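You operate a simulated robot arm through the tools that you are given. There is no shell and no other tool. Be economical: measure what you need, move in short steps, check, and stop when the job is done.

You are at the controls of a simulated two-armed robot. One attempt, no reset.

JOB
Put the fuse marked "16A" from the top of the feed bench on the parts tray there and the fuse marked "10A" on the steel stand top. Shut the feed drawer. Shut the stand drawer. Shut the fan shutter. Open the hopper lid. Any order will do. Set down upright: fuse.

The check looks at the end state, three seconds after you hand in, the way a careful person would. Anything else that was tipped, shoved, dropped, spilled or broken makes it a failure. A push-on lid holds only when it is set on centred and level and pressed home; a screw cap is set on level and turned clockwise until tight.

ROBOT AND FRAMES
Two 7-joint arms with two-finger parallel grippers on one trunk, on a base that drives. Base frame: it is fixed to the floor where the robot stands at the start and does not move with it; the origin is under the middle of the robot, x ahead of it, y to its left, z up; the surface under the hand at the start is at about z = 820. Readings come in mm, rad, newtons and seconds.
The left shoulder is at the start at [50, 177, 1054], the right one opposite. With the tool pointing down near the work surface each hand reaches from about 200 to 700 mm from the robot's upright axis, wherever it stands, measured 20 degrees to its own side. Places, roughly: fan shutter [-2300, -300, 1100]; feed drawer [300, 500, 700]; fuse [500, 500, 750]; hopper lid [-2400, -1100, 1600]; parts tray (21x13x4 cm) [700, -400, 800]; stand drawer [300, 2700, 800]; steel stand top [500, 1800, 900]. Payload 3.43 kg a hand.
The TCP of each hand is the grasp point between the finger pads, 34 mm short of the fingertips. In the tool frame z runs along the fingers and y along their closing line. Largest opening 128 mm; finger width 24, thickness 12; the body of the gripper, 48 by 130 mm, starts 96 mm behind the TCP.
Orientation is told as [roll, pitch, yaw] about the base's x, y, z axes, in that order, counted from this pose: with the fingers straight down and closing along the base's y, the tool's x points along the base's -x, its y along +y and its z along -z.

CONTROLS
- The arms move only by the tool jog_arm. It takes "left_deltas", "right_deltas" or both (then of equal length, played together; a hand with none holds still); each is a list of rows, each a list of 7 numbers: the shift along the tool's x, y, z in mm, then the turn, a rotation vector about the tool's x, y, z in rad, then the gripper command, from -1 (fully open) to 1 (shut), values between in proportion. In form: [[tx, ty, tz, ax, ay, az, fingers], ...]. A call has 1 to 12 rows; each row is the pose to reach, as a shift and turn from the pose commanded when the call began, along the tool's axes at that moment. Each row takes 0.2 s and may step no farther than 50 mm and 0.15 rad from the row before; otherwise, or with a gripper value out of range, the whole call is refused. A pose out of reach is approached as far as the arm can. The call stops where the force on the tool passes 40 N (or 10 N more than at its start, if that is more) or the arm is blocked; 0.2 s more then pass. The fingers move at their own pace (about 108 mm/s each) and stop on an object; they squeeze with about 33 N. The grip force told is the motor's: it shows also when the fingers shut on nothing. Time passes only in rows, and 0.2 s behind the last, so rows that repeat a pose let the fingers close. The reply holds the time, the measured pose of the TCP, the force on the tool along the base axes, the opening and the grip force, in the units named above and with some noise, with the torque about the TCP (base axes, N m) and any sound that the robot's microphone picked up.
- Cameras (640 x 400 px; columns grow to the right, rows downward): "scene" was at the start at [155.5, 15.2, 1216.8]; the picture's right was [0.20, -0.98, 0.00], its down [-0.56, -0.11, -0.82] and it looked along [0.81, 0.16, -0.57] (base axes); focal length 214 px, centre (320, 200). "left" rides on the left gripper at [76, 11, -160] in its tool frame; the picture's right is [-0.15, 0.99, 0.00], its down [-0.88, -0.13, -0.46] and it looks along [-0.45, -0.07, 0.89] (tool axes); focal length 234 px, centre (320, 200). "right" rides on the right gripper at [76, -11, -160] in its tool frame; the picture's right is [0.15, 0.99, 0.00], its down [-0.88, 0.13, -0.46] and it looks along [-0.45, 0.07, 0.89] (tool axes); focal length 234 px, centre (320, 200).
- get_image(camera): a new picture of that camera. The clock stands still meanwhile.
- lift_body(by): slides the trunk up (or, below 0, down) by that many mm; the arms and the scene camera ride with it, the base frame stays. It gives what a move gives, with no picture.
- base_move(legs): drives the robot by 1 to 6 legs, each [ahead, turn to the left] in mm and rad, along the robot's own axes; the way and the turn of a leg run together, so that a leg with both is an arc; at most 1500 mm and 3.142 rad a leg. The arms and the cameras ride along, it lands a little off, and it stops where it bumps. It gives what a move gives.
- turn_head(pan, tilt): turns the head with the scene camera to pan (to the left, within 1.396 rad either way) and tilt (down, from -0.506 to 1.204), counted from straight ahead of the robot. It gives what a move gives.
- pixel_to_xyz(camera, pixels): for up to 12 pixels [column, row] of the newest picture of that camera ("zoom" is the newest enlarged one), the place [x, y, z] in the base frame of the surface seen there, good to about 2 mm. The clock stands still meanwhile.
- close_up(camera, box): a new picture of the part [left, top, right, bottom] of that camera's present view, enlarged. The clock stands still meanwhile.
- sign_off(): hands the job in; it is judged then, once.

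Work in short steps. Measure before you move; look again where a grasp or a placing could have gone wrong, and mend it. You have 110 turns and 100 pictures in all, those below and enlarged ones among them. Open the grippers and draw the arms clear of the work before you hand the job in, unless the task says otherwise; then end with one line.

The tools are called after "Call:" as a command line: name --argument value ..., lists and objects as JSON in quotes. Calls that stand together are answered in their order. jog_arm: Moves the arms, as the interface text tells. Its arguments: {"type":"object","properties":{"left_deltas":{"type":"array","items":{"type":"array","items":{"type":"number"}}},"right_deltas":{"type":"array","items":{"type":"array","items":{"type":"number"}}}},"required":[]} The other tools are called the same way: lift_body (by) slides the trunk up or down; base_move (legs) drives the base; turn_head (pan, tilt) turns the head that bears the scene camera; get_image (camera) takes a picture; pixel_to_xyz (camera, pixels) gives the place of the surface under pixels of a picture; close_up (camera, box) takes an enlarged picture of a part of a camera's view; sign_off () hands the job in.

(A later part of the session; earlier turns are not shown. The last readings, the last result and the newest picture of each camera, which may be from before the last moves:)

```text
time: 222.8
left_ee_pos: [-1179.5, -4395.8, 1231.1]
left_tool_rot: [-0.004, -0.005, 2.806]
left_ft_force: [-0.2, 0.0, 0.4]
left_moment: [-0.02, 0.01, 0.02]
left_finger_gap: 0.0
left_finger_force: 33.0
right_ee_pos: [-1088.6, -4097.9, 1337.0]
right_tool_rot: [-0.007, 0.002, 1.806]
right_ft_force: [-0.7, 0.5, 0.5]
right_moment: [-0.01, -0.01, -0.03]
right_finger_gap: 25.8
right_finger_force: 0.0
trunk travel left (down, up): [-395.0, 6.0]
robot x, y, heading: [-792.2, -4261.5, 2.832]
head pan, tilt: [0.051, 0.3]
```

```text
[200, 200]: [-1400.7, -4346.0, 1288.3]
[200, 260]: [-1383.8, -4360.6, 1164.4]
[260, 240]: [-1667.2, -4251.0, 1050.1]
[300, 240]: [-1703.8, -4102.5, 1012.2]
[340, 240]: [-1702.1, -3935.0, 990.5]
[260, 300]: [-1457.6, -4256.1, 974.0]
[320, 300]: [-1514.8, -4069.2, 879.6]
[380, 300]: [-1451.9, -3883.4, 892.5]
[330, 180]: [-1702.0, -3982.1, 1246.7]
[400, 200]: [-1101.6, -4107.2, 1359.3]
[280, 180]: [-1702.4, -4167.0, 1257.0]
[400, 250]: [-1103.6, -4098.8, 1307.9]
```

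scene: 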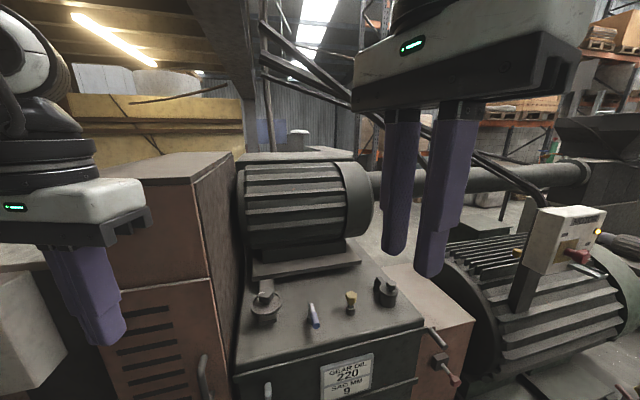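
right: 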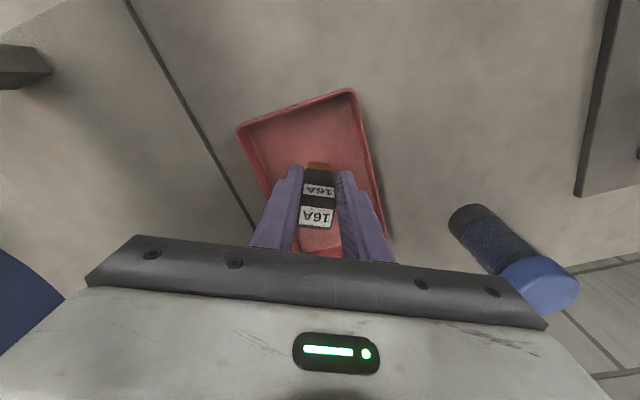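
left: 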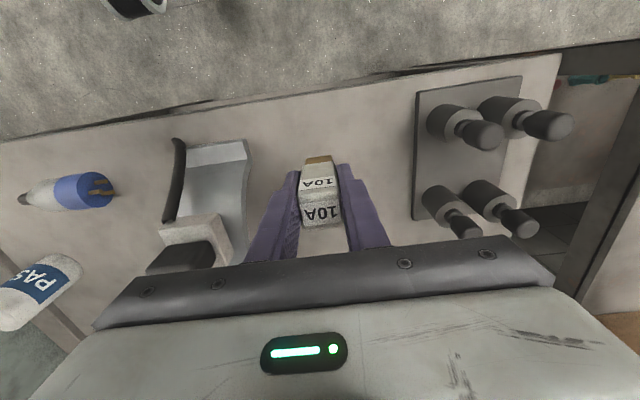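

The drivetrain blocks this end fully. The earlier view showed open floor past the far end of the trough line (+y), so I go back along the aisle toward +y.

Call:
base_move --legs '[[0, -1.262], [1500, 0], [1500, 0], [0, -0.316], [1500, 0], [140, 0]]'

```text
time: 227.9
left_ee_pos: [-1033.4, -3826.3, 1231.1]
left_tool_rot: [-0.002, -0.004, 1.544]
left_ft_force: [0.2, 0.0, 0.6]
left_moment: [0.02, -0.02, -0.02]
left_finger_gap: 0.1
left_finger_force: 33.3
right_ee_pos: [-722.3, -3823.4, 1337.8]
right_tool_rot: [-0.007, 0.001, 0.543]
right_ft_force: [0.2, 0.9, 0.5]
right_moment: [0.04, -0.03, 0.01]
right_finger_gap: 25.6
right_finger_force: 0.0
trunk travel left (down, up): [-395.0, 6.0]
robot x, y, heading: [-784.7, -4156.3, 1.583]
head pan, tilt: [0.051, 0.3]
stopped in leg 2: the robot was blocked; the commanded pose is now the measured one
```

It was blocked after 100 mm, probably the left side against the machine's control box. I back up, veer right, then continue.

Call:
base_move --legs '[[-80, 0], [0, -0.5], [700, 0], [0, 0.45]]'

Call:
turn_head --pan 0.3 --tilt 0.4

Call:
get_image --camera "scene"

```text
time: 235.1
left_ee_pos: [-687.7, -3273.2, 1230.7]
left_tool_rot: [-0.004, -0.005, 1.498]
left_ft_force: [0.3, 0.6, -1.1]
left_moment: [0.01, -0.04, 0.01]
left_finger_gap: 0.0
left_finger_force: 32.7
right_ee_pos: [-375.3, -3283.4, 1337.7]
right_tool_rot: [-0.006, 0.001, 0.498]
right_ft_force: [-0.6, 0.3, -0.4]
right_moment: [-0.02, 0.0, 0.02]
right_finger_gap: 25.6
right_finger_force: 0.1
trunk travel left (down, up): [-395.0, 6.0]
robot x, y, heading: [-452.8, -3614.3, 1.536]
head pan, tilt: [0.051, 0.3]
```

```text
time: 235.9
left_ee_pos: [-687.7, -3274.3, 1231.1]
left_tool_rot: [-0.004, -0.005, 1.499]
left_ft_force: [-0.1, -0.4, -0.5]
left_moment: [-0.03, 0.0, -0.04]
left_finger_gap: 0.0
left_finger_force: 33.3
right_ee_pos: [-376.3, -3282.6, 1338.3]
right_tool_rot: [-0.007, -0.001, 0.496]
right_ft_force: [0.6, 0.6, -0.5]
right_moment: [-0.02, -0.01, 0.04]
right_finger_gap: 25.5
right_finger_force: 0.1
trunk travel left (down, up): [-395.0, 6.0]
robot x, y, heading: [-451.0, -3614.1, 1.539]
head pan, tilt: [0.3, 0.4]
```

```text
23 pictures are left
```

scene: 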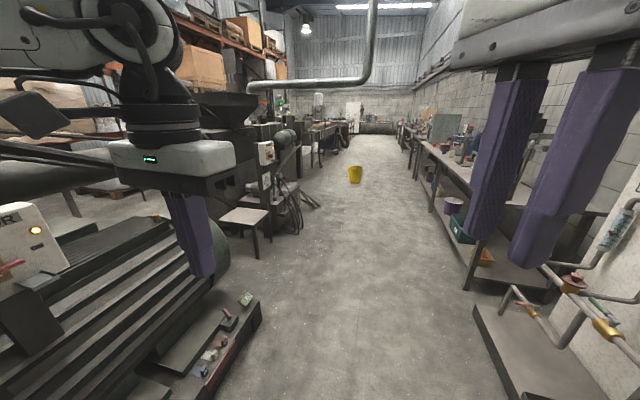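

The aisle is clear straight ahead, with the bucket well to the left of my line. I drive 6 m along it.

Call:
base_move --legs '[[1500, 0], [1500, 0], [1500, 0], [1500, 0], [0, 0.25]]'

Call:
turn_head --pan 0.3 --tilt 0.3

Call:
get_image --camera "scene"

Call:
pixel_to_xyz --camera "scene" --pixels '[[100, 220], [160, 220], [220, 220], [270, 220], [320, 220], [370, 220], [420, 220], [470, 220], [220, 190], [300, 190], [360, 190], [420, 190]]'

```text
time: 265.3
left_ee_pos: [-578.8, 2658.0, 1230.8]
left_tool_rot: [-0.005, -0.004, 1.771]
left_ft_force: [-0.2, -0.8, -0.2]
left_moment: [0.01, -0.03, -0.02]
left_finger_gap: 0.0
left_finger_force: 32.9
right_ee_pos: [-274.8, 2732.6, 1336.9]
right_tool_rot: [-0.006, 0.0, 0.769]
right_ft_force: [0.6, 0.0, 0.1]
right_moment: [0.0, -0.03, -0.04]
right_finger_gap: 25.6
right_finger_force: 0.1
trunk travel left (down, up): [-395.0, 6.0]
robot x, y, heading: [-258.5, 2392.4, 1.811]
head pan, tilt: [0.3, 0.4]
```

```text
time: 266.0
left_ee_pos: [-577.7, 2659.4, 1231.4]
left_tool_rot: [-0.004, -0.004, 1.771]
left_ft_force: [0.0, -0.8, 0.4]
left_moment: [0.02, 0.02, -0.03]
left_finger_gap: 0.0
left_finger_force: 33.1
right_ee_pos: [-274.9, 2732.1, 1337.7]
right_tool_rot: [-0.007, 0.001, 0.768]
right_ft_force: [-0.9, 0.2, -0.2]
right_moment: [0.01, -0.01, 0.0]
right_finger_gap: 25.5
right_finger_force: 0.0
trunk travel left (down, up): [-395.0, 6.0]
robot x, y, heading: [-260.2, 2392.9, 1.806]
head pan, tilt: [0.3, 0.3]
```

```text
22 pictures are left
```

scene: 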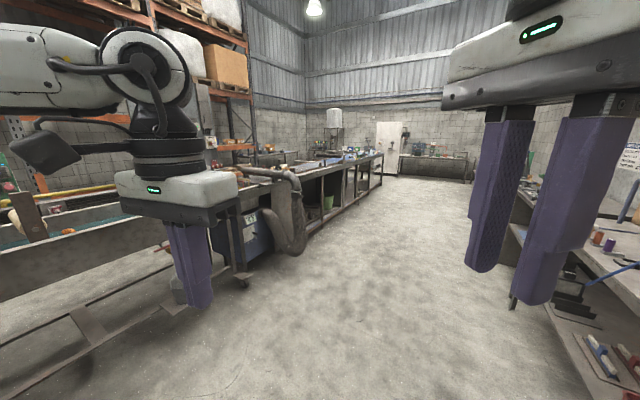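

```text
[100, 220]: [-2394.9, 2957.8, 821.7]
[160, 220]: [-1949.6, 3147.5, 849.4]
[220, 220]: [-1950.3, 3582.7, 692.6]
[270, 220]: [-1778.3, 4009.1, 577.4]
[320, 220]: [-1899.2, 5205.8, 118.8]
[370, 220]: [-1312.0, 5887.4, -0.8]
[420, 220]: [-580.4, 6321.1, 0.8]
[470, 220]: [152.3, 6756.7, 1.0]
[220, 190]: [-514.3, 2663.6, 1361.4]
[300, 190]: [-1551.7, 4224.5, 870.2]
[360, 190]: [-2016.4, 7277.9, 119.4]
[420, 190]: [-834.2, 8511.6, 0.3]
```

The line of benches runs to about y≈7500–8000. I drive down the open floor toward its far end and look for the way around.

Call:
base_move --legs '[[0, -0.13], [1500, 0], [1500, 0], [1500, 0], [500, 0], [0, 0.4]]'

Call:
turn_head --pan 0.3 --tilt 0.3

Call:
get_image --camera "scene"

Call:
pixel_to_xyz --camera "scene" --pixels '[[100, 250], [200, 220], [250, 220], [300, 220], [350, 220], [400, 220], [450, 220], [300, 180], [350, 180], [400, 180], [250, 180], [450, 180]]'

```text
time: 291.7
left_ee_pos: [-1114.7, 7531.4, 1231.8]
left_tool_rot: [-0.003, -0.004, 2.025]
left_ft_force: [-0.1, -0.2, -0.1]
left_moment: [0.0, -0.03, -0.02]
left_finger_gap: 0.3
left_finger_force: 33.3
right_ee_pos: [-838.0, 7679.5, 1339.0]
right_tool_rot: [-0.006, 0.0, 1.022]
right_ft_force: [0.5, -0.9, -0.7]
right_moment: [0.02, 0.0, 0.02]
right_finger_gap: 25.3
right_finger_force: 0.1
trunk travel left (down, up): [-395.0, 6.0]
robot x, y, heading: [-736.6, 7351.6, 2.059]
head pan, tilt: [0.3, 0.3]
```

```text
time: 292.3
left_ee_pos: [-1112.1, 7533.6, 1232.5]
left_tool_rot: [-0.003, -0.003, 2.024]
left_ft_force: [-0.4, 0.0, 0.2]
left_moment: [0.03, 0.01, 0.0]
left_finger_gap: 0.0
left_finger_force: 33.1
right_ee_pos: [-838.0, 7679.3, 1336.9]
right_tool_rot: [-0.008, 0.0, 1.024]
right_ft_force: [0.0, 0.6, -0.7]
right_moment: [0.01, 0.0, -0.03]
right_finger_gap: 25.6
right_finger_force: 0.1
trunk travel left (down, up): [-395.0, 6.0]
robot x, y, heading: [-740.0, 7356.9, 2.06]
head pan, tilt: [0.3, 0.3]
```

```text
21 pictures are left
```

scene: 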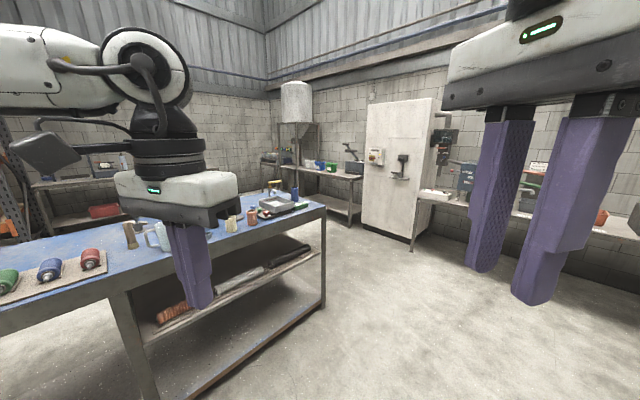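

```text
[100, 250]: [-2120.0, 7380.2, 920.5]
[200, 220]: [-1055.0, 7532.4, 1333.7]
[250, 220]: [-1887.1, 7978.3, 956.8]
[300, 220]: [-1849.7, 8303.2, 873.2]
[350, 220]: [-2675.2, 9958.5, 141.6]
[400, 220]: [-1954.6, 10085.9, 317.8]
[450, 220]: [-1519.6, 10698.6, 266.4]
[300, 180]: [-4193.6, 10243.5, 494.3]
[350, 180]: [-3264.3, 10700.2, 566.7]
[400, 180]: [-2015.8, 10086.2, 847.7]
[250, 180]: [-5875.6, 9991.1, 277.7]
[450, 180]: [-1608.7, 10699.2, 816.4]
```

The bench line ends at y≈8420 with about 1.5 m of floor beyond. I go around it via (−1230,9000) to (−3430,9000).

Call:
base_move --legs '[[0, -0.2], [1500, 0], [220, 0], [0, 1.28], [1500, 0], [700, 0]]'

Call:
base_move --legs '[[0, 1.5]]'

Call:
turn_head --pan 0.1 --tilt 0.3

Call:
get_image --camera "scene"

Call:
pixel_to_xyz --camera "scene" --pixels '[[200, 220], [240, 200], [270, 190], [300, 190], [330, 190], [360, 190], [390, 190], [420, 200], [460, 220], [320, 170], [290, 170], [350, 170]]'

```text
time: 315.5
left_ee_pos: [-3764.0, 8783.1, 1231.8]
left_tool_rot: [-0.004, -0.004, 3.094]
left_ft_force: [-0.3, 0.4, 0.3]
left_moment: [0.0, 0.0, 0.02]
left_finger_gap: 0.0
left_finger_force: 33.2
right_ee_pos: [-3761.7, 9094.9, 1338.1]
right_tool_rot: [-0.007, 0.0, 2.091]
right_ft_force: [0.1, -0.4, 0.5]
right_moment: [0.03, 0.03, 0.0]
right_finger_gap: 25.7
right_finger_force: 0.1
trunk travel left (down, up): [-395.0, 6.0]
robot x, y, heading: [-3425.4, 9026.2, 3.131]
head pan, tilt: [0.3, 0.3]
```

```text
time: 319.5
left_ee_pos: [-3207.4, 8674.7, 1231.4]
left_tool_rot: [-0.004, -0.002, -1.686]
left_ft_force: [0.6, 0.5, 0.4]
left_moment: [-0.02, -0.01, 0.02]
left_finger_gap: 0.0
left_finger_force: 32.5
right_ee_pos: [-3518.3, 8697.6, 1337.4]
right_tool_rot: [-0.005, 0.0, -2.688]
right_ft_force: [0.3, 0.5, 1.3]
right_moment: [0.0, 0.01, 0.0]
right_finger_gap: 25.6
right_finger_force: 0.1
trunk travel left (down, up): [-395.0, 6.0]
robot x, y, heading: [-3426.9, 9024.8, -1.649]
head pan, tilt: [0.3, 0.3]
```

```text
time: 320.3
left_ee_pos: [-3207.1, 8674.8, 1230.4]
left_tool_rot: [-0.003, -0.003, -1.685]
left_ft_force: [-0.2, 0.6, 0.5]
left_moment: [0.0, 0.01, -0.02]
left_finger_gap: 0.2
left_finger_force: 32.5
right_ee_pos: [-3518.6, 8697.3, 1338.2]
right_tool_rot: [-0.005, 0.0, -2.688]
right_ft_force: [-0.9, 0.1, -0.5]
right_moment: [0.01, 0.02, 0.02]
right_finger_gap: 25.6
right_finger_force: 0.0
trunk travel left (down, up): [-395.0, 6.0]
robot x, y, heading: [-3425.7, 9023.3, -1.649]
head pan, tilt: [0.099, 0.3]
```

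```text
20 pictures are left
```

scene: 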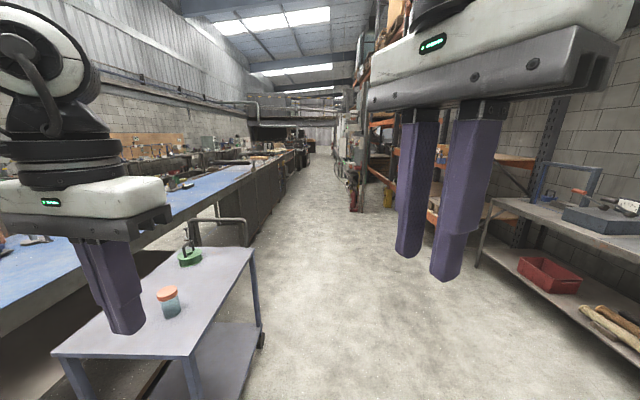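

```text
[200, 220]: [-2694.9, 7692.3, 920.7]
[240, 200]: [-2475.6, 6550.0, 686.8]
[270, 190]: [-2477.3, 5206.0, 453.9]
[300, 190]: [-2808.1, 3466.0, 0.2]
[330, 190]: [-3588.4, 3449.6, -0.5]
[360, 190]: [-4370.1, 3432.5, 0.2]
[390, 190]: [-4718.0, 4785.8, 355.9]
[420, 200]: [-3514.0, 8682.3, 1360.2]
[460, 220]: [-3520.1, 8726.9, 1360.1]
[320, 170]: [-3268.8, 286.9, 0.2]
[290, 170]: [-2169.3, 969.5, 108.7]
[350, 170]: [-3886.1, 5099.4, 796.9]
```

The back aisle is clear; a red machine stands at (−3886,5100). I steer slightly toward the centre of the gap and drive 6 m.

Call:
base_move --legs '[[0, 0.147], [1500, 0], [1500, 0], [1500, 0], [1500, 0], [0, -0.1]]'

Call:
base_move --legs '[[1500, 0], [800, 0]]'

Call:
turn_head --pan 0.4 --tilt 0.15

Call:
get_image --camera "scene"

```text
time: 350.0
left_ee_pos: [-2714.2, 2694.1, 1230.0]
left_tool_rot: [-0.002, -0.004, -1.628]
left_ft_force: [0.2, 0.1, 0.5]
left_moment: [-0.01, 0.01, -0.04]
left_finger_gap: 0.2
left_finger_force: 32.9
right_ee_pos: [-3026.6, 2699.3, 1337.3]
right_tool_rot: [-0.006, 0.002, -2.628]
right_ft_force: [0.3, -0.3, 1.2]
right_moment: [0.02, -0.02, -0.02]
right_finger_gap: 25.7
right_finger_force: 0.1
trunk travel left (down, up): [-395.0, 6.0]
robot x, y, heading: [-2950.9, 3036.1, -1.594]
head pan, tilt: [0.099, 0.3]
```

```text
time: 361.2
left_ee_pos: [-2752.0, 407.2, 1232.2]
left_tool_rot: [-0.003, -0.003, -1.622]
left_ft_force: [0.3, 0.4, 0.4]
left_moment: [0.02, 0.02, -0.01]
left_finger_gap: 0.0
left_finger_force: 33.6
right_ee_pos: [-3062.9, 411.6, 1337.3]
right_tool_rot: [-0.008, 0.002, -2.625]
right_ft_force: [-0.2, -0.7, -0.1]
right_moment: [-0.01, 0.01, 0.02]
right_finger_gap: 25.5
right_finger_force: 0.1
trunk travel left (down, up): [-395.0, 6.0]
robot x, y, heading: [-2994.1, 743.6, -1.585]
head pan, tilt: [0.099, 0.3]
```

```text
time: 362.1
left_ee_pos: [-2752.8, 407.1, 1231.7]
left_tool_rot: [-0.004, -0.004, -1.621]
left_ft_force: [-0.1, 0.2, -0.7]
left_moment: [-0.01, 0.0, -0.02]
left_finger_gap: 0.1
left_finger_force: 33.2
right_ee_pos: [-3064.7, 410.2, 1336.9]
right_tool_rot: [-0.007, 0.0, -2.623]
right_ft_force: [0.3, -0.2, 0.0]
right_moment: [0.01, -0.01, 0.01]
right_finger_gap: 25.6
right_finger_force: 0.0
trunk travel left (down, up): [-395.0, 6.0]
robot x, y, heading: [-2993.2, 746.0, -1.586]
head pan, tilt: [0.4, 0.15]
```

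```text
19 pictures are left
```

scene: 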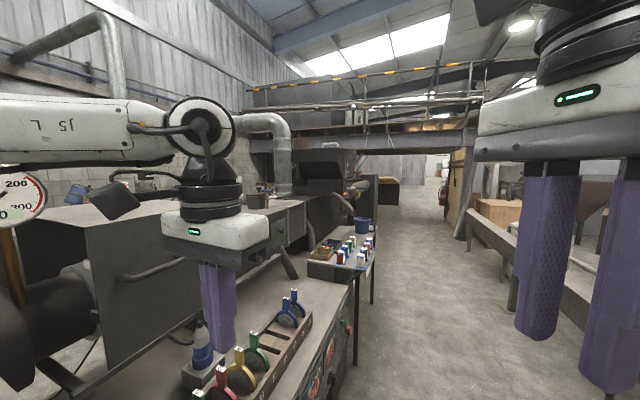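

This is the working side. I measure how far the tables protrude before moving on.

Call:
pixel_to_xyz --camera "scene" --pixels '[[355, 285], [375, 250], [330, 265], [310, 215], [280, 225], [325, 165], [355, 190], [372, 300], [340, 215], [258, 195], [300, 190], [330, 340]]'

Call:
close_up --camera "scene" --box '[230, 120, 410, 260]'

```text
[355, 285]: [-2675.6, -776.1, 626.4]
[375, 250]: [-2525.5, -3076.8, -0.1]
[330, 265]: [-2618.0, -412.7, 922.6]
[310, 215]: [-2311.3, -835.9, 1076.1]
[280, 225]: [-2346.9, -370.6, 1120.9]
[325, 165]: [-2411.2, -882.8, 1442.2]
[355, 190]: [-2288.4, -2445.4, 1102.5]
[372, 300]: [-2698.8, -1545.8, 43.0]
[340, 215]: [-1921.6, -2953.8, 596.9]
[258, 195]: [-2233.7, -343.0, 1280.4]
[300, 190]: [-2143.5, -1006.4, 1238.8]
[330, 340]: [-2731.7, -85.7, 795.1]
```

```text
2.86 times, centred on (320, 190) of scene
```

zoom: 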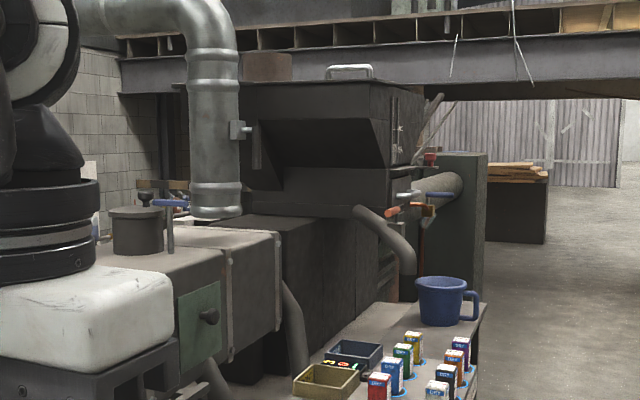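

A green plate with a knob sits on the barrel's back side near (−2347,−370,1120): that is the fan shutter. The hopper lid handle is on top of the hopper. I drive 1 m on and turn to face it.

Call:
base_move --legs '[[1000, 0], [0, 1.586]]'

Call:
turn_head --pan -0.15 --tilt 0.35

Call:
get_image --camera "scene"

```text
time: 364.6
left_ee_pos: [-2753.8, 79.8, 1231.8]
left_tool_rot: [-0.003, -0.003, -1.601]
left_ft_force: [0.2, 0.3, 0.9]
left_moment: [-0.04, -0.01, -0.03]
left_finger_gap: 0.0
left_finger_force: 33.2
right_ee_pos: [-3066.5, 75.8, 1336.1]
right_tool_rot: [-0.009, 0.004, -2.609]
right_ft_force: [0.5, -0.6, 0.6]
right_moment: [0.02, -0.02, 0.03]
right_finger_gap: 25.5
right_finger_force: 0.0
trunk travel left (down, up): [-395.0, 6.0]
robot x, y, heading: [-3000.5, 410.7, -1.56]
head pan, tilt: [0.4, 0.15]
stopped in leg 1: the robot was blocked; the commanded pose is now the measured one
```

```text
time: 365.5
left_ee_pos: [-2755.2, 80.2, 1232.7]
left_tool_rot: [-0.002, -0.004, -1.604]
left_ft_force: [0.6, -1.5, -0.7]
left_moment: [-0.04, 0.0, -0.01]
left_finger_gap: 0.0
left_finger_force: 33.1
right_ee_pos: [-3066.5, 77.3, 1337.3]
right_tool_rot: [-0.007, 0.003, -2.611]
right_ft_force: [0.3, 0.3, 0.6]
right_moment: [-0.04, -0.01, 0.01]
right_finger_gap: 25.8
right_finger_force: 0.0
trunk travel left (down, up): [-395.0, 6.0]
robot x, y, heading: [-2999.8, 408.9, -1.569]
head pan, tilt: [-0.15, 0.351]
```

```text
17 pictures are left
```

scene: 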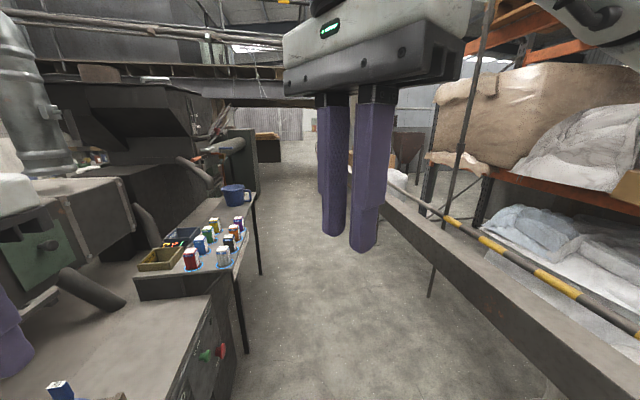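

The base was blocked. I measure the beam on the right and the bench on the left to see which one I touch.

Call:
pixel_to_xyz --camera "scene" --pixels '[[590, 380], [540, 350], [480, 280], [430, 290], [485, 100], [240, 330], [225, 390], [262, 270], [215, 350], [60, 385], [620, 345]]'

Call:
get_image --camera "left"

```text
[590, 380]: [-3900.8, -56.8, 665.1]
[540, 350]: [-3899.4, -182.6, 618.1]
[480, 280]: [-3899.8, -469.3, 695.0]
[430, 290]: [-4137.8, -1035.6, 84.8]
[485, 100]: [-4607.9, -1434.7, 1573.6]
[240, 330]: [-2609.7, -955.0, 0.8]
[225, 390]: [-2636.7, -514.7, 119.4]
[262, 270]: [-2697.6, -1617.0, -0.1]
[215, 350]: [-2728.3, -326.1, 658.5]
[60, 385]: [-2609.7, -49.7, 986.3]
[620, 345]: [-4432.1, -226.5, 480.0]
```

```text
16 pictures are left
```

left: 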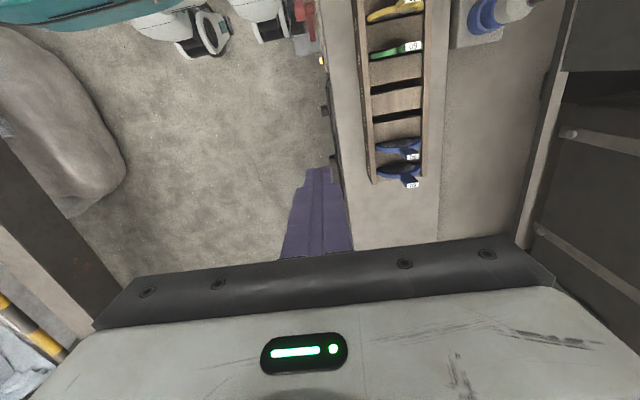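

The base caught on something on the bench front (bench edge x≈−2728). I back up and pass further out at x≈−3150, then face the shutter.

Call:
base_move --legs '[[-100, 0], [0, -0.35], [450, 0], [0, 0.35], [320, 0], [0, 1.57]]'

Call:
turn_head --pan -0.25 --tilt 0.3

Call:
get_image --camera "scene"

```text
time: 367.4
left_ee_pos: [-2828.6, 137.8, 1231.3]
left_tool_rot: [0.005, -0.002, -1.795]
left_ft_force: [-1.0, 0.6, -0.6]
left_moment: [0.02, 0.0, -0.02]
left_finger_gap: 0.0
left_finger_force: 32.7
right_ee_pos: [-3136.9, 193.2, 1335.3]
right_tool_rot: [-0.007, 0.01, -2.801]
right_ft_force: [0.2, -0.1, -0.1]
right_moment: [0.03, -0.02, 0.03]
right_finger_gap: 25.6
right_finger_force: 0.1
trunk travel left (down, up): [-395.0, 6.0]
robot x, y, heading: [-3005.7, 508.1, -1.754]
head pan, tilt: [-0.15, 0.351]
stopped in leg 2: the robot was blocked; the commanded pose is now the measured one
```

```text
time: 368.1
left_ee_pos: [-2829.7, 137.7, 1232.9]
left_tool_rot: [0.004, -0.002, -1.789]
left_ft_force: [0.9, 0.0, -0.8]
left_moment: [0.01, -0.01, -0.02]
left_finger_gap: 0.1
left_finger_force: 33.0
right_ee_pos: [-3138.2, 192.9, 1335.9]
right_tool_rot: [-0.006, 0.01, -2.799]
right_ft_force: [-0.5, 0.6, -0.2]
right_moment: [0.01, 0.03, -0.01]
right_finger_gap: 25.7
right_finger_force: 0.0
trunk travel left (down, up): [-395.0, 6.0]
robot x, y, heading: [-3005.4, 511.1, -1.755]
head pan, tilt: [-0.25, 0.3]
```

```text
15 pictures are left
```

scene: 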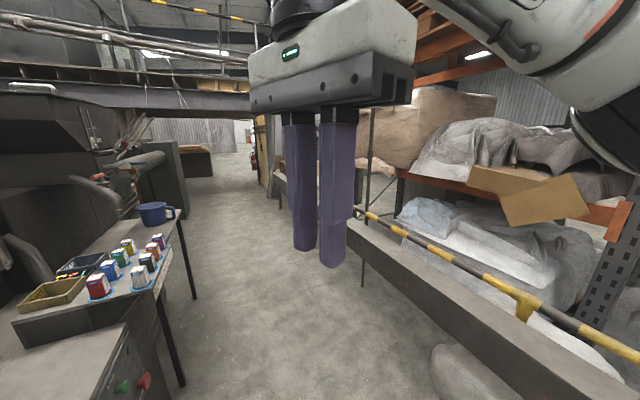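

The left arm seems to be what catches. I look at the left side.

Call:
turn_head --pan 1.2 --tilt 0.3

Call:
get_image --camera "scene"

Call:
pixel_to_xyz --camera "scene" --pixels '[[100, 200], [200, 200], [300, 200], [400, 200], [500, 200], [100, 120], [200, 120], [300, 120], [400, 120], [300, 280], [450, 280], [560, 280]]'

```text
time: 369.7
left_ee_pos: [-2831.1, 136.5, 1232.8]
left_tool_rot: [0.007, 0.0, -1.793]
left_ft_force: [0.5, -0.9, -0.8]
left_moment: [-0.03, -0.01, 0.0]
left_finger_gap: 0.0
left_finger_force: 32.8
right_ee_pos: [-3137.7, 193.1, 1335.9]
right_tool_rot: [-0.008, 0.01, -2.801]
right_ft_force: [0.5, -0.4, 0.1]
right_moment: [-0.03, 0.03, -0.03]
right_finger_gap: 25.4
right_finger_force: 0.2
trunk travel left (down, up): [-395.0, 6.0]
robot x, y, heading: [-3007.8, 508.0, -1.747]
head pan, tilt: [1.201, 0.3]
```

```text
14 pictures are left
```

scene: 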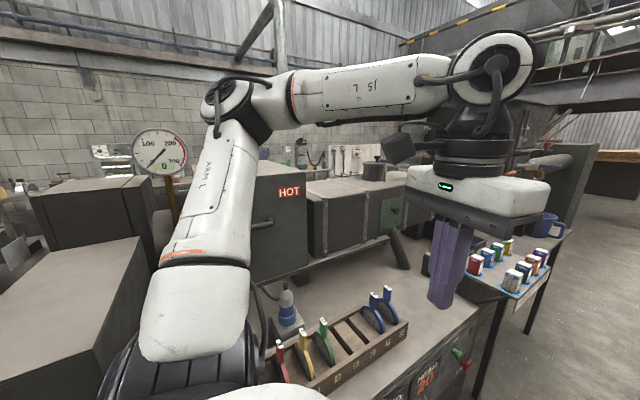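

```text
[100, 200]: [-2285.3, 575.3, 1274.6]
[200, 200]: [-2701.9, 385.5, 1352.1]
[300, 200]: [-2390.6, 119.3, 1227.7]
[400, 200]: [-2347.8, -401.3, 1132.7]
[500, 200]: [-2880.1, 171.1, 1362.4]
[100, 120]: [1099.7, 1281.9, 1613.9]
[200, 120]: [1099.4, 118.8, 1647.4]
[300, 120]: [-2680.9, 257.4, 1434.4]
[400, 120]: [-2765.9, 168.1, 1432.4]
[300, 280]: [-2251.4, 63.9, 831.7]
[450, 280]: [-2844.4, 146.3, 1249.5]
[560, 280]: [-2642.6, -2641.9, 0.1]
```

The shutter plate is at (395,212), about (−2348,−400,1130). The base corner seems close to the bench, so I ease forward along the current heading, then veer outward.

Call:
base_move --legs '[[80, 0], [0, -0.25], [380, 0], [0, 0.43], [280, 0], [0, 1.57]]'

```text
time: 380.2
left_ee_pos: [-2841.7, 57.0, 1231.0]
left_tool_rot: [-0.002, -0.002, -0.037]
left_ft_force: [-0.1, -0.5, -0.7]
left_moment: [0.01, -0.02, -0.02]
left_finger_gap: 0.1
left_finger_force: 33.1
right_ee_pos: [-2840.8, -256.3, 1336.0]
right_tool_rot: [-0.011, 0.003, -1.046]
right_ft_force: [-0.1, -1.1, 0.0]
right_moment: [0.01, -0.01, -0.01]
right_finger_gap: 25.7
right_finger_force: 0.0
trunk travel left (down, up): [-395.0, 6.0]
robot x, y, heading: [-3175.8, -192.6, 0.003]
head pan, tilt: [1.201, 0.3]
```

The base is at (−3176,−193) facing +x. I look closely at the shutter and bench from here.

Call:
turn_head --pan -0.25 --tilt 0.3

Call:
get_image --camera "scene"

```text
time: 381.8
left_ee_pos: [-2841.8, 56.6, 1230.3]
left_tool_rot: [-0.002, -0.002, -0.036]
left_ft_force: [-0.1, 0.0, 0.2]
left_moment: [0.02, 0.0, -0.01]
left_finger_gap: 0.0
left_finger_force: 32.8
right_ee_pos: [-2841.0, -256.5, 1337.2]
right_tool_rot: [-0.012, 0.005, -1.045]
right_ft_force: [-0.8, -0.1, 0.1]
right_moment: [-0.01, -0.04, 0.02]
right_finger_gap: 25.5
right_finger_force: 0.0
trunk travel left (down, up): [-395.0, 6.0]
robot x, y, heading: [-3174.4, -195.7, 0.007]
head pan, tilt: [-0.25, 0.3]
```

```text
13 pictures are left
```

scene: 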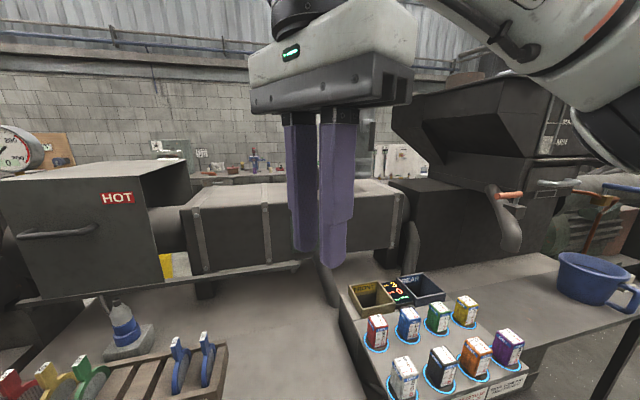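

The right hand hides the shutter. I shift it 150 mm to the right and zoom in on the barrel.

Call:
jog_arm --right_deltas '[[-35, -20, 0, 0, 0, 0, 0.6], [-70, -40, 0, 0, 0, 0, 0.6], [-105, -60, 0, 0, 0, 0, 0.6], [-140, -80, 0, 0, 0, 0, 0.6]]'

Call:
close_up --camera "scene" --box '[230, 150, 430, 280]'

Call:
pixel_to_xyz --camera "zoom" --pixels '[[160, 150], [200, 150], [240, 150], [280, 150], [320, 150], [360, 150], [240, 200], [280, 200], [320, 200], [240, 250], [300, 250], [360, 200]]'

```text
time: 382.8
left_ee_pos: [-2843.3, 56.1, 1230.2]
left_tool_rot: [-0.002, -0.001, -0.037]
left_ft_force: [0.5, -0.4, 0.9]
left_moment: [-0.01, 0.01, 0.0]
left_finger_gap: 0.4
left_finger_force: 33.3
right_ee_pos: [-2840.5, -418.9, 1336.7]
right_tool_rot: [-0.01, 0.002, -1.041]
right_ft_force: [0.1, -0.2, -0.1]
right_moment: [0.01, -0.02, 0.0]
right_finger_gap: 25.8
right_finger_force: 0.1
trunk travel left (down, up): [-395.0, 6.0]
robot x, y, heading: [-3175.2, -192.9, 0.006]
head pan, tilt: [-0.25, 0.3]
```

```text
3.08 times, centred on (330, 215) of scene
```

zoom: 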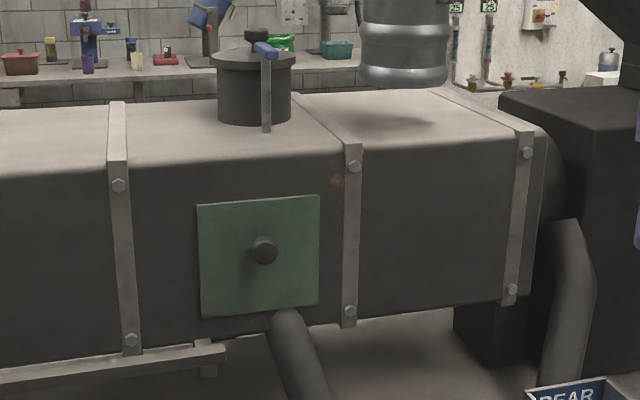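

```text
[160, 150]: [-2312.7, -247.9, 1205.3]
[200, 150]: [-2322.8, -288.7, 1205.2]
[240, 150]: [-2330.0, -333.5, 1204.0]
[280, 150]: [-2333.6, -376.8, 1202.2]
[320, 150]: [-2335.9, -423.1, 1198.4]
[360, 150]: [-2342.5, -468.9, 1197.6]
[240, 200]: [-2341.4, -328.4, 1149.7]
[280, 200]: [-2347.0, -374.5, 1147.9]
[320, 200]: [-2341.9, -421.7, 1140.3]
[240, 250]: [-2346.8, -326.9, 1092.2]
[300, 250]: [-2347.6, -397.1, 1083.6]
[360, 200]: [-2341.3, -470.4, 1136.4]
```

The green plate with a central knob lies at x≈−2347, y −285…−415. I measure its corners, knob and the surrounding face to learn how it moves.

Call:
close_up --camera "scene" --box '[282, 200, 342, 260]'

Call:
pixel_to_xyz --camera "scene" --pixels '[[296.5, 218], [331, 214.5], [297, 249.5], [331, 246], [314.5, 230], [306, 231], [294, 235], [336, 230], [315, 255], [305, 215], [327, 248], [340, 245]]'

```text
6.67 times, centred on (312, 230) of scene
```

zoom: 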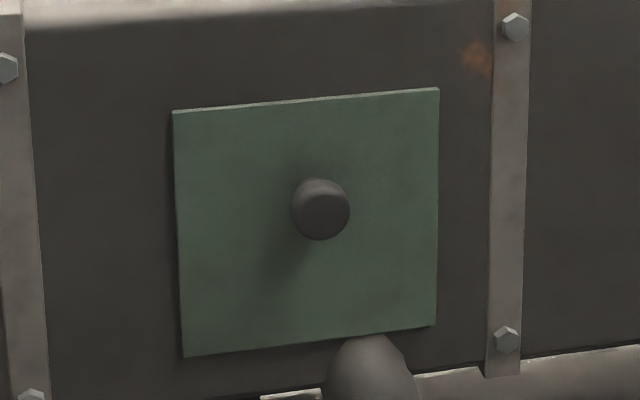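

```text
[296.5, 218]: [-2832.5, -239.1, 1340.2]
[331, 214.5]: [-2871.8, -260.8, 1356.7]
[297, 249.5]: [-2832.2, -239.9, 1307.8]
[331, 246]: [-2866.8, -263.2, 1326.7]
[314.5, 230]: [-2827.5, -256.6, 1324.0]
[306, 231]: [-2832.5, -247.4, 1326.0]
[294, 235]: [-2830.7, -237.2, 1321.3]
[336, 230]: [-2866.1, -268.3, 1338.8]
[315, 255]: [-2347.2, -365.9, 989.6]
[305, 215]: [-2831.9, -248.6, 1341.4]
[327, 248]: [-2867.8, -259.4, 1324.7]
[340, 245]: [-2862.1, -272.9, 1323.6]
```

The scene picture was stale, so I measure on the zoom instead.

Call:
pixel_to_xyz --camera "zoom" --pixels '[[180, 120], [432, 95], [190, 345], [428, 320], [320, 205], [250, 200], [150, 230], [465, 230], [260, 380], [380, 130], [305, 95], [560, 300]]'

```text
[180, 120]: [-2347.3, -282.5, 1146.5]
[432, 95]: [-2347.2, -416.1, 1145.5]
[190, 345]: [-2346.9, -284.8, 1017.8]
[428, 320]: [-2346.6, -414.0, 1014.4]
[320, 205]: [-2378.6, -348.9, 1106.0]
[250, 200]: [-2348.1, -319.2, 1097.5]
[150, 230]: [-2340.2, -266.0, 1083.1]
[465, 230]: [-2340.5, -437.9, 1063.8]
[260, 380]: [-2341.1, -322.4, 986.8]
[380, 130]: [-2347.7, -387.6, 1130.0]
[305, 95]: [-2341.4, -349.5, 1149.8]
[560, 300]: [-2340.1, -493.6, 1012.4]
```

The plate is 7 mm off the face, with the knob at about (−2378,−349,1085). I drive 170 mm ahead, then bring the right hand, fingers down and half open, above the knob.

Call:
base_move --legs '[[170, 0]]'

Call:
jog_arm --right_deltas '[[0, 0, 40, 0, 0, -0.13, 0.2], [0, 0, 80, 0, 0, -0.26, 0.2], [0, 0, 120, 0, 0, -0.39, 0.2], [0, 0, 147, 0, 0, -0.52, 0.2], [0, 0, 147, 0, 0, -0.65, 0.2], [0, 0, 147, 0, 0, -0.78, 0.2], [0, 0, 147, 0, 0, -0.91, 0.2], [0, 0, 147, 0, 0, -1.04, 0.2]]'

```text
time: 384.3
left_ee_pos: [-2672.4, 58.2, 1230.3]
left_tool_rot: [-0.002, -0.001, -0.036]
left_ft_force: [0.2, -0.5, 0.2]
left_moment: [0.01, 0.07, 0.01]
left_finger_gap: 0.0
left_finger_force: 32.9
right_ee_pos: [-2670.3, -417.5, 1336.7]
right_tool_rot: [-0.011, 0.004, -1.044]
right_ft_force: [0.8, 0.2, 0.1]
right_moment: [-0.04, 0.0, 0.01]
right_finger_gap: 25.5
right_finger_force: 0.0
trunk travel left (down, up): [-395.0, 6.0]
robot x, y, heading: [-3009.9, -189.9, 0.004]
head pan, tilt: [-0.25, 0.3]
```

```text
time: 386.1
left_ee_pos: [-2673.0, 59.3, 1231.3]
left_tool_rot: [-0.003, -0.002, -0.037]
left_ft_force: [-0.1, -0.3, -0.2]
left_moment: [-0.01, -0.03, 0.01]
left_finger_gap: 0.0
left_finger_force: 33.0
right_ee_pos: [-2671.7, -416.5, 1190.4]
right_tool_rot: [-0.002, 0.01, -0.001]
right_ft_force: [0.2, -0.2, 0.2]
right_moment: [-0.05, 0.01, 0.02]
right_finger_gap: 51.3
right_finger_force: 0.0
trunk travel left (down, up): [-395.0, 6.0]
robot x, y, heading: [-3006.8, -192.0, 0.007]
head pan, tilt: [-0.25, 0.3]
```

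The hand is now vertical with yaw 0. I move it over the knob at z=1190.

Call:
jog_arm --right_deltas '[[-43, 10, 0, 0, 0, 0, 0.2], [-86, 20, 0, 0, 0, 0, 0.2], [-129, 30, 0, 0, 0, 0, 0.2], [-172, 40, 0, 0, 0, 0, 0.2], [-215, 50, 0, 0, 0, 0, 0.2], [-258, 60, 0, 0, 0, 0, 0.2], [-294, 68, 0, 0, 0, 0, 0.2]]'

Call:
close_up --camera "scene" --box '[290, 140, 490, 265]'

```text
time: 387.7
left_ee_pos: [-2672.8, 59.4, 1230.5]
left_tool_rot: [-0.003, -0.002, -0.035]
left_ft_force: [0.3, -0.6, -1.3]
left_moment: [-0.01, 0.04, -0.01]
left_finger_gap: 0.0
left_finger_force: 33.1
right_ee_pos: [-2387.1, -352.6, 1185.3]
right_tool_rot: [-0.006, 0.008, 0.0]
right_ft_force: [0.2, 0.6, -0.7]
right_moment: [-0.05, 0.02, -0.03]
right_finger_gap: 51.5
right_finger_force: 0.0
right hand out of reach, approached as far as the arm can: row 7
trunk travel left (down, up): [-395.0, 6.0]
robot x, y, heading: [-3007.4, -191.9, 0.007]
head pan, tilt: [-0.25, 0.3]
```

```text
3.20 times, centred on (390, 202) of scene
```

zoom: 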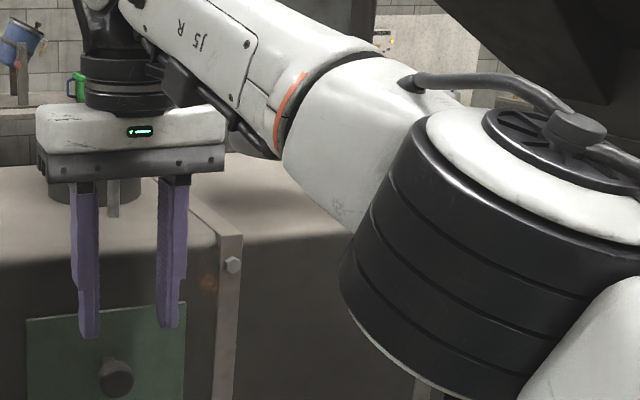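

The fingers straddle the knob from above. I lower to z≈1087 and shift to x≈−2376.

Call:
jog_arm --right_deltas '[[0, 2, 30, 0, 0, 0, 0.2], [0, 3, 60, 0, 0, 0, 0.2], [-6, 3, 80, 0, 0, 0, 0.2], [-11, 3, 98, 0, 0, 0, 0.2], [-11, 3, 98, 0, 0, 0, 0.2]]'

Call:
jog_arm --right_deltas '[[0, 0, 0, 0, 0, 0, 0.6], [0, 0, 0, 0, 0, 0, 1], [0, 0, 0, 0, 0, 0, 1]]'

Call:
get_image --camera "right"

```text
time: 388.7
left_ee_pos: [-2674.7, 58.4, 1230.2]
left_tool_rot: [-0.004, -0.004, -0.036]
left_ft_force: [0.2, 0.0, 0.2]
left_moment: [0.03, 0.03, -0.01]
left_finger_gap: 0.0
left_finger_force: 33.1
right_ee_pos: [-2374.7, -351.2, 1104.3]
right_tool_rot: [0.002, -0.017, -0.007]
right_ft_force: [-5.8, 0.1, 16.6]
right_moment: [-0.28, -1.05, -0.04]
right_finger_gap: 51.4
right_finger_force: 0.1
trunk travel left (down, up): [-395.0, 6.0]
robot x, y, heading: [-3006.1, -189.3, 0.004]
head pan, tilt: [-0.25, 0.3]
stopped in row 5 (right hand): the force on the tool passed its limit at 48 N (the readings are from after the stop); the commanded pose is now the measured one
```

```text
time: 389.5
left_ee_pos: [-2675.3, 57.7, 1232.1]
left_tool_rot: [-0.004, -0.002, -0.038]
left_ft_force: [-0.5, -0.1, -0.2]
left_moment: [0.02, -0.02, 0.0]
left_finger_gap: 0.1
left_finger_force: 33.3
right_ee_pos: [-2373.0, -352.0, 1104.8]
right_tool_rot: [0.002, -0.021, -0.008]
right_ft_force: [6.0, 0.7, 25.2]
right_moment: [-0.34, -1.36, 0.02]
right_finger_gap: 29.2
right_finger_force: 45.5
trunk travel left (down, up): [-395.0, 6.0]
robot x, y, heading: [-3007.7, -190.5, 0.009]
head pan, tilt: [-0.25, 0.3]
```

```text
9 pictures are left
```

right: 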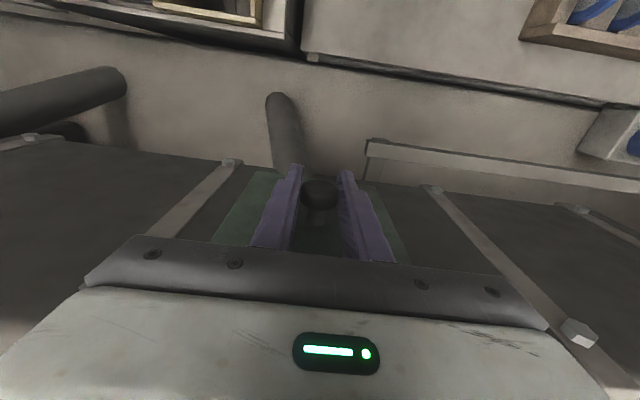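

The knob is gripped (gap 29). I lift 6 mm to relieve the contact, then try sliding it gently toward +y to learn which way it moves.

Call:
jog_arm --right_deltas '[[0, 0, -4, 0, 0, 0, 1], [0, 8, -4, 0, 0, 0, 1], [0, 16, -4, 0, 0, 0, 1], [0, 24, -4, 0, 0, 0, 1], [0, 32, -4, 0, 0, 0, 1]]'

```text
time: 390.7
left_ee_pos: [-2674.7, 58.0, 1231.8]
left_tool_rot: [-0.002, -0.002, -0.036]
left_ft_force: [0.3, 0.8, 1.0]
left_moment: [-0.01, -0.01, 0.0]
left_finger_gap: 0.0
left_finger_force: 33.2
right_ee_pos: [-2374.3, -320.3, 1104.5]
right_tool_rot: [0.002, -0.01, -0.004]
right_ft_force: [3.6, -5.1, 14.4]
right_moment: [0.4, 0.21, 0.46]
right_finger_gap: 28.9
right_finger_force: 45.1
trunk travel left (down, up): [-395.0, 6.0]
robot x, y, heading: [-3008.9, -190.6, 0.004]
head pan, tilt: [-0.25, 0.3]
```

It slides along y with only 5 N. I zoom in to see whether an opening shows beside the plate.

Call:
close_up --camera "scene" --box '[270, 190, 390, 280]'

```text
4.44 times, centred on (330, 235) of scene
```

zoom: 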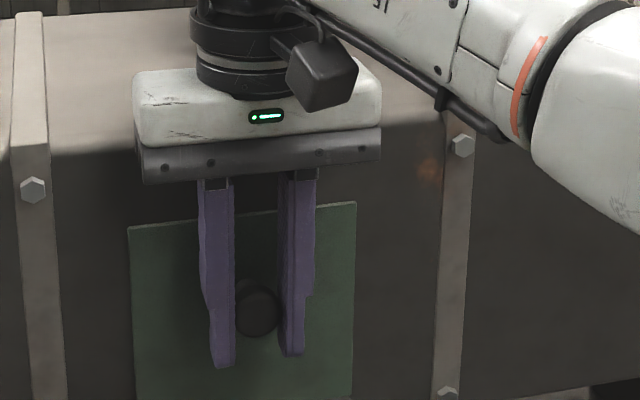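

No opening is visible either side. I slide further toward +y to find the stop.

Call:
jog_arm --right_deltas '[[0, 10, 0, 0, 0, 0, 1], [0, 20, 0, 0, 0, 0, 1], [0, 30, 0, 0, 0, 0, 1], [0, 40, 0, 0, 0, 0, 1], [0, 50, 0, 0, 0, 0, 1], [0, 60, 0, 0, 0, 0, 1], [0, 70, 0, 0, 0, 0, 1], [0, 80, 0, 0, 0, 0, 1], [0, 90, 0, 0, 0, 0, 1], [0, 100, 0, 0, 0, 0, 1]]'

```text
time: 391.5
left_ee_pos: [-2676.1, 56.5, 1230.6]
left_tool_rot: [-0.002, -0.006, -0.037]
left_ft_force: [0.1, 0.2, -0.2]
left_moment: [-0.05, -0.02, 0.02]
left_finger_gap: 0.2
left_finger_force: 32.8
right_ee_pos: [-2373.5, -308.0, 1105.8]
right_tool_rot: [-0.017, -0.009, -0.035]
right_ft_force: [-13.0, -15.8, 4.8]
right_moment: [0.95, -0.75, -0.54]
right_finger_gap: 29.3
right_finger_force: 45.2
trunk travel left (down, up): [-395.0, 6.0]
robot x, y, heading: [-3008.9, -194.0, 0.002]
head pan, tilt: [-0.25, 0.3]
stopped in row 4 (right hand): the force on the tool passed its limit at 45 N (the readings are from after the stop); the commanded pose is now the measured one
```

There is a stop at y≈−307, about 42 mm from the start. Now I slide toward −y to find the other end.

Call:
jog_arm --right_deltas '[[0, -8, 0, 0.017, 0, -0.03, 1], [0, -18, 0, 0.017, 0, -0.03, 1], [0, -28, 0, 0.017, 0, -0.03, 1], [0, -38, 0, 0.017, 0, -0.03, 1], [0, -48, 0, 0.017, 0, -0.03, 1], [0, -58, 0, 0.017, 0, -0.03, 1], [0, -68, 0, 0.017, 0, -0.03, 1], [0, -78, 0, 0.017, 0, -0.03, 1], [0, -88, 0, 0.017, 0, -0.03, 1], [0, -98, 0, 0.017, 0, -0.03, 1], [0, -108, 0, 0.017, 0, -0.03, 1], [0, -118, 0, 0.017, 0, -0.03, 1]]'

```text
time: 394.1
left_ee_pos: [-2672.0, 60.5, 1229.6]
left_tool_rot: [-0.008, -0.002, -0.038]
left_ft_force: [-0.6, -0.1, 0.0]
left_moment: [0.03, 0.01, -0.01]
left_finger_gap: 0.2
left_finger_force: 32.6
right_ee_pos: [-2373.0, -409.7, 1106.2]
right_tool_rot: [-0.022, -0.011, 0.019]
right_ft_force: [11.0, 33.4, 4.8]
right_moment: [0.0, -0.06, -0.06]
right_finger_gap: 29.2
right_finger_force: 44.9
trunk travel left (down, up): [-395.0, 6.0]
robot x, y, heading: [-3007.6, -188.4, 0.01]
head pan, tilt: [-0.25, 0.3]
```

Now it is at y≈−410 with a stop force, so travel is about 100 mm. I look at the newly uncovered face on the left for the fan opening.

Call:
close_up --camera "scene" --box '[270, 190, 390, 280]'

```text
4.44 times, centred on (330, 235) of scene
```

zoom: 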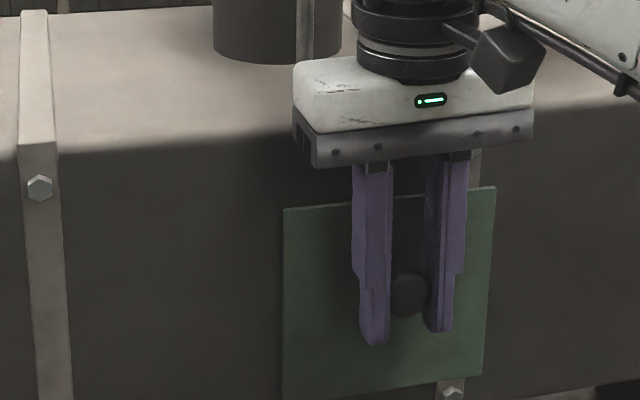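

No opening is visible on either side. The duct pipe that meets the barrel below the plate may show the covered place, so I take one lower view.

Call:
close_up --camera "scene" --box '[250, 210, 410, 310]'

Call:
pixel_to_xyz --camera "zoom" --pixels '[[290, 330], [320, 330], [350, 330], [290, 250], [320, 300], [350, 360], [300, 290], [280, 200], [200, 200], [380, 380], [420, 380], [450, 200]]'

```text
4.00 times, centred on (330, 260) of scene
```

zoom: 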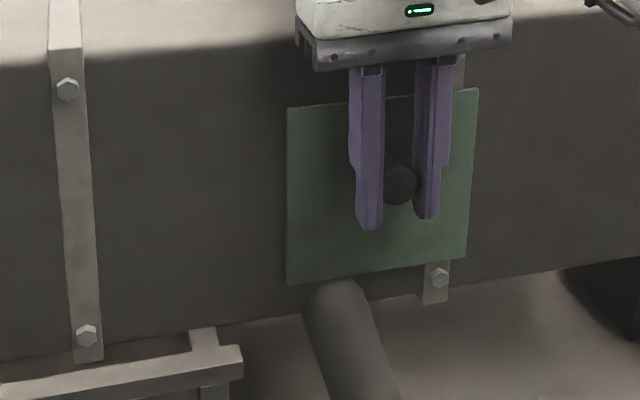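

```text
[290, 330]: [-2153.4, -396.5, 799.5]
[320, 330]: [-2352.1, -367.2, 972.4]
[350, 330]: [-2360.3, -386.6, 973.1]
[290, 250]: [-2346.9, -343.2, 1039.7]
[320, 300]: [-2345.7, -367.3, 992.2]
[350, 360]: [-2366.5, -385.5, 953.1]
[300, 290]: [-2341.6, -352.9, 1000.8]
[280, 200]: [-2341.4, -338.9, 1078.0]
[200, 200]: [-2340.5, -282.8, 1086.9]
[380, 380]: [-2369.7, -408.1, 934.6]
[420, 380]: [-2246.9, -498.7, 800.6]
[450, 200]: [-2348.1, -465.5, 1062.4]
```

The duct gives no clear answer, but at the +y end the plate lies neatly between the bands, while at −y it overlaps a band. I take +y as shut, slide it there to the stop, release and rise.

Call:
jog_arm --right_deltas '[[0, 10, 0, 0, 0, 0, 1], [0, 25, 0, 0, 0, 0, 1], [0, 40, 0, 0, 0, 0, 1], [0, 55, 0, 0, 0, 0, 1], [0, 70, 0, 0, 0, 0, 1], [0, 85, 0, 0, 0, 0, 1], [0, 95, 0, 0, 0, 0, 1], [0, 102, 0, 0, 0, 0, 1], [0, 107, 0, 0, 0, 0, 1], [0, 112, 0, 0, 0, 0, 1], [0, 116, 0, 0, 0, 0, 1]]'

Call:
jog_arm --right_deltas '[[0, 0, 0, 0, 0, 0, 0.5], [0, 0, 0, 0, 0, 0, 0.2], [0, 0, -5, 0, 0, 0, 0.2], [0, 0, -40, 0, 0, 0, 0.2], [30, 0, -75, 0, 0, 0, 0.2], [70, 0, -85, 0, 0, 0, 0.2], [110, 0, -95, 0, 0, 0, 0.6], [155, 0, -105, 0, 0, 0, 0.6], [200, 0, -120, 0, 0, 0, 0.6]]'

```text
time: 396.5
left_ee_pos: [-2674.8, 55.3, 1230.5]
left_tool_rot: [0.001, -0.003, -0.039]
left_ft_force: [0.9, -0.1, 0.2]
left_moment: [0.0, 0.0, 0.04]
left_finger_gap: 0.0
left_finger_force: 32.9
right_ee_pos: [-2375.4, -308.3, 1104.4]
right_tool_rot: [-0.03, -0.015, 0.002]
right_ft_force: [3.2, -15.6, 21.8]
right_moment: [0.65, -1.23, -0.25]
right_finger_gap: 29.0
right_finger_force: 44.6
trunk travel left (down, up): [-395.0, 6.0]
robot x, y, heading: [-3007.3, -193.9, 0.006]
head pan, tilt: [-0.25, 0.3]
```

```text
time: 398.5
left_ee_pos: [-2674.0, 56.8, 1229.9]
left_tool_rot: [-0.001, -0.004, -0.04]
left_ft_force: [-0.2, -0.5, -0.6]
left_moment: [0.0, -0.01, 0.01]
left_finger_gap: 0.1
left_finger_force: 33.0
right_ee_pos: [-2576.4, -302.9, 1220.1]
right_tool_rot: [-0.031, -0.01, 0.005]
right_ft_force: [-0.4, 0.1, -0.4]
right_moment: [0.01, -0.02, 0.01]
right_finger_gap: 25.9
right_finger_force: 0.1
right hand out of reach, approached as far as the arm can: row 4
trunk travel left (down, up): [-395.0, 6.0]
robot x, y, heading: [-3005.6, -188.2, 0.003]
head pan, tilt: [-0.25, 0.3]
```

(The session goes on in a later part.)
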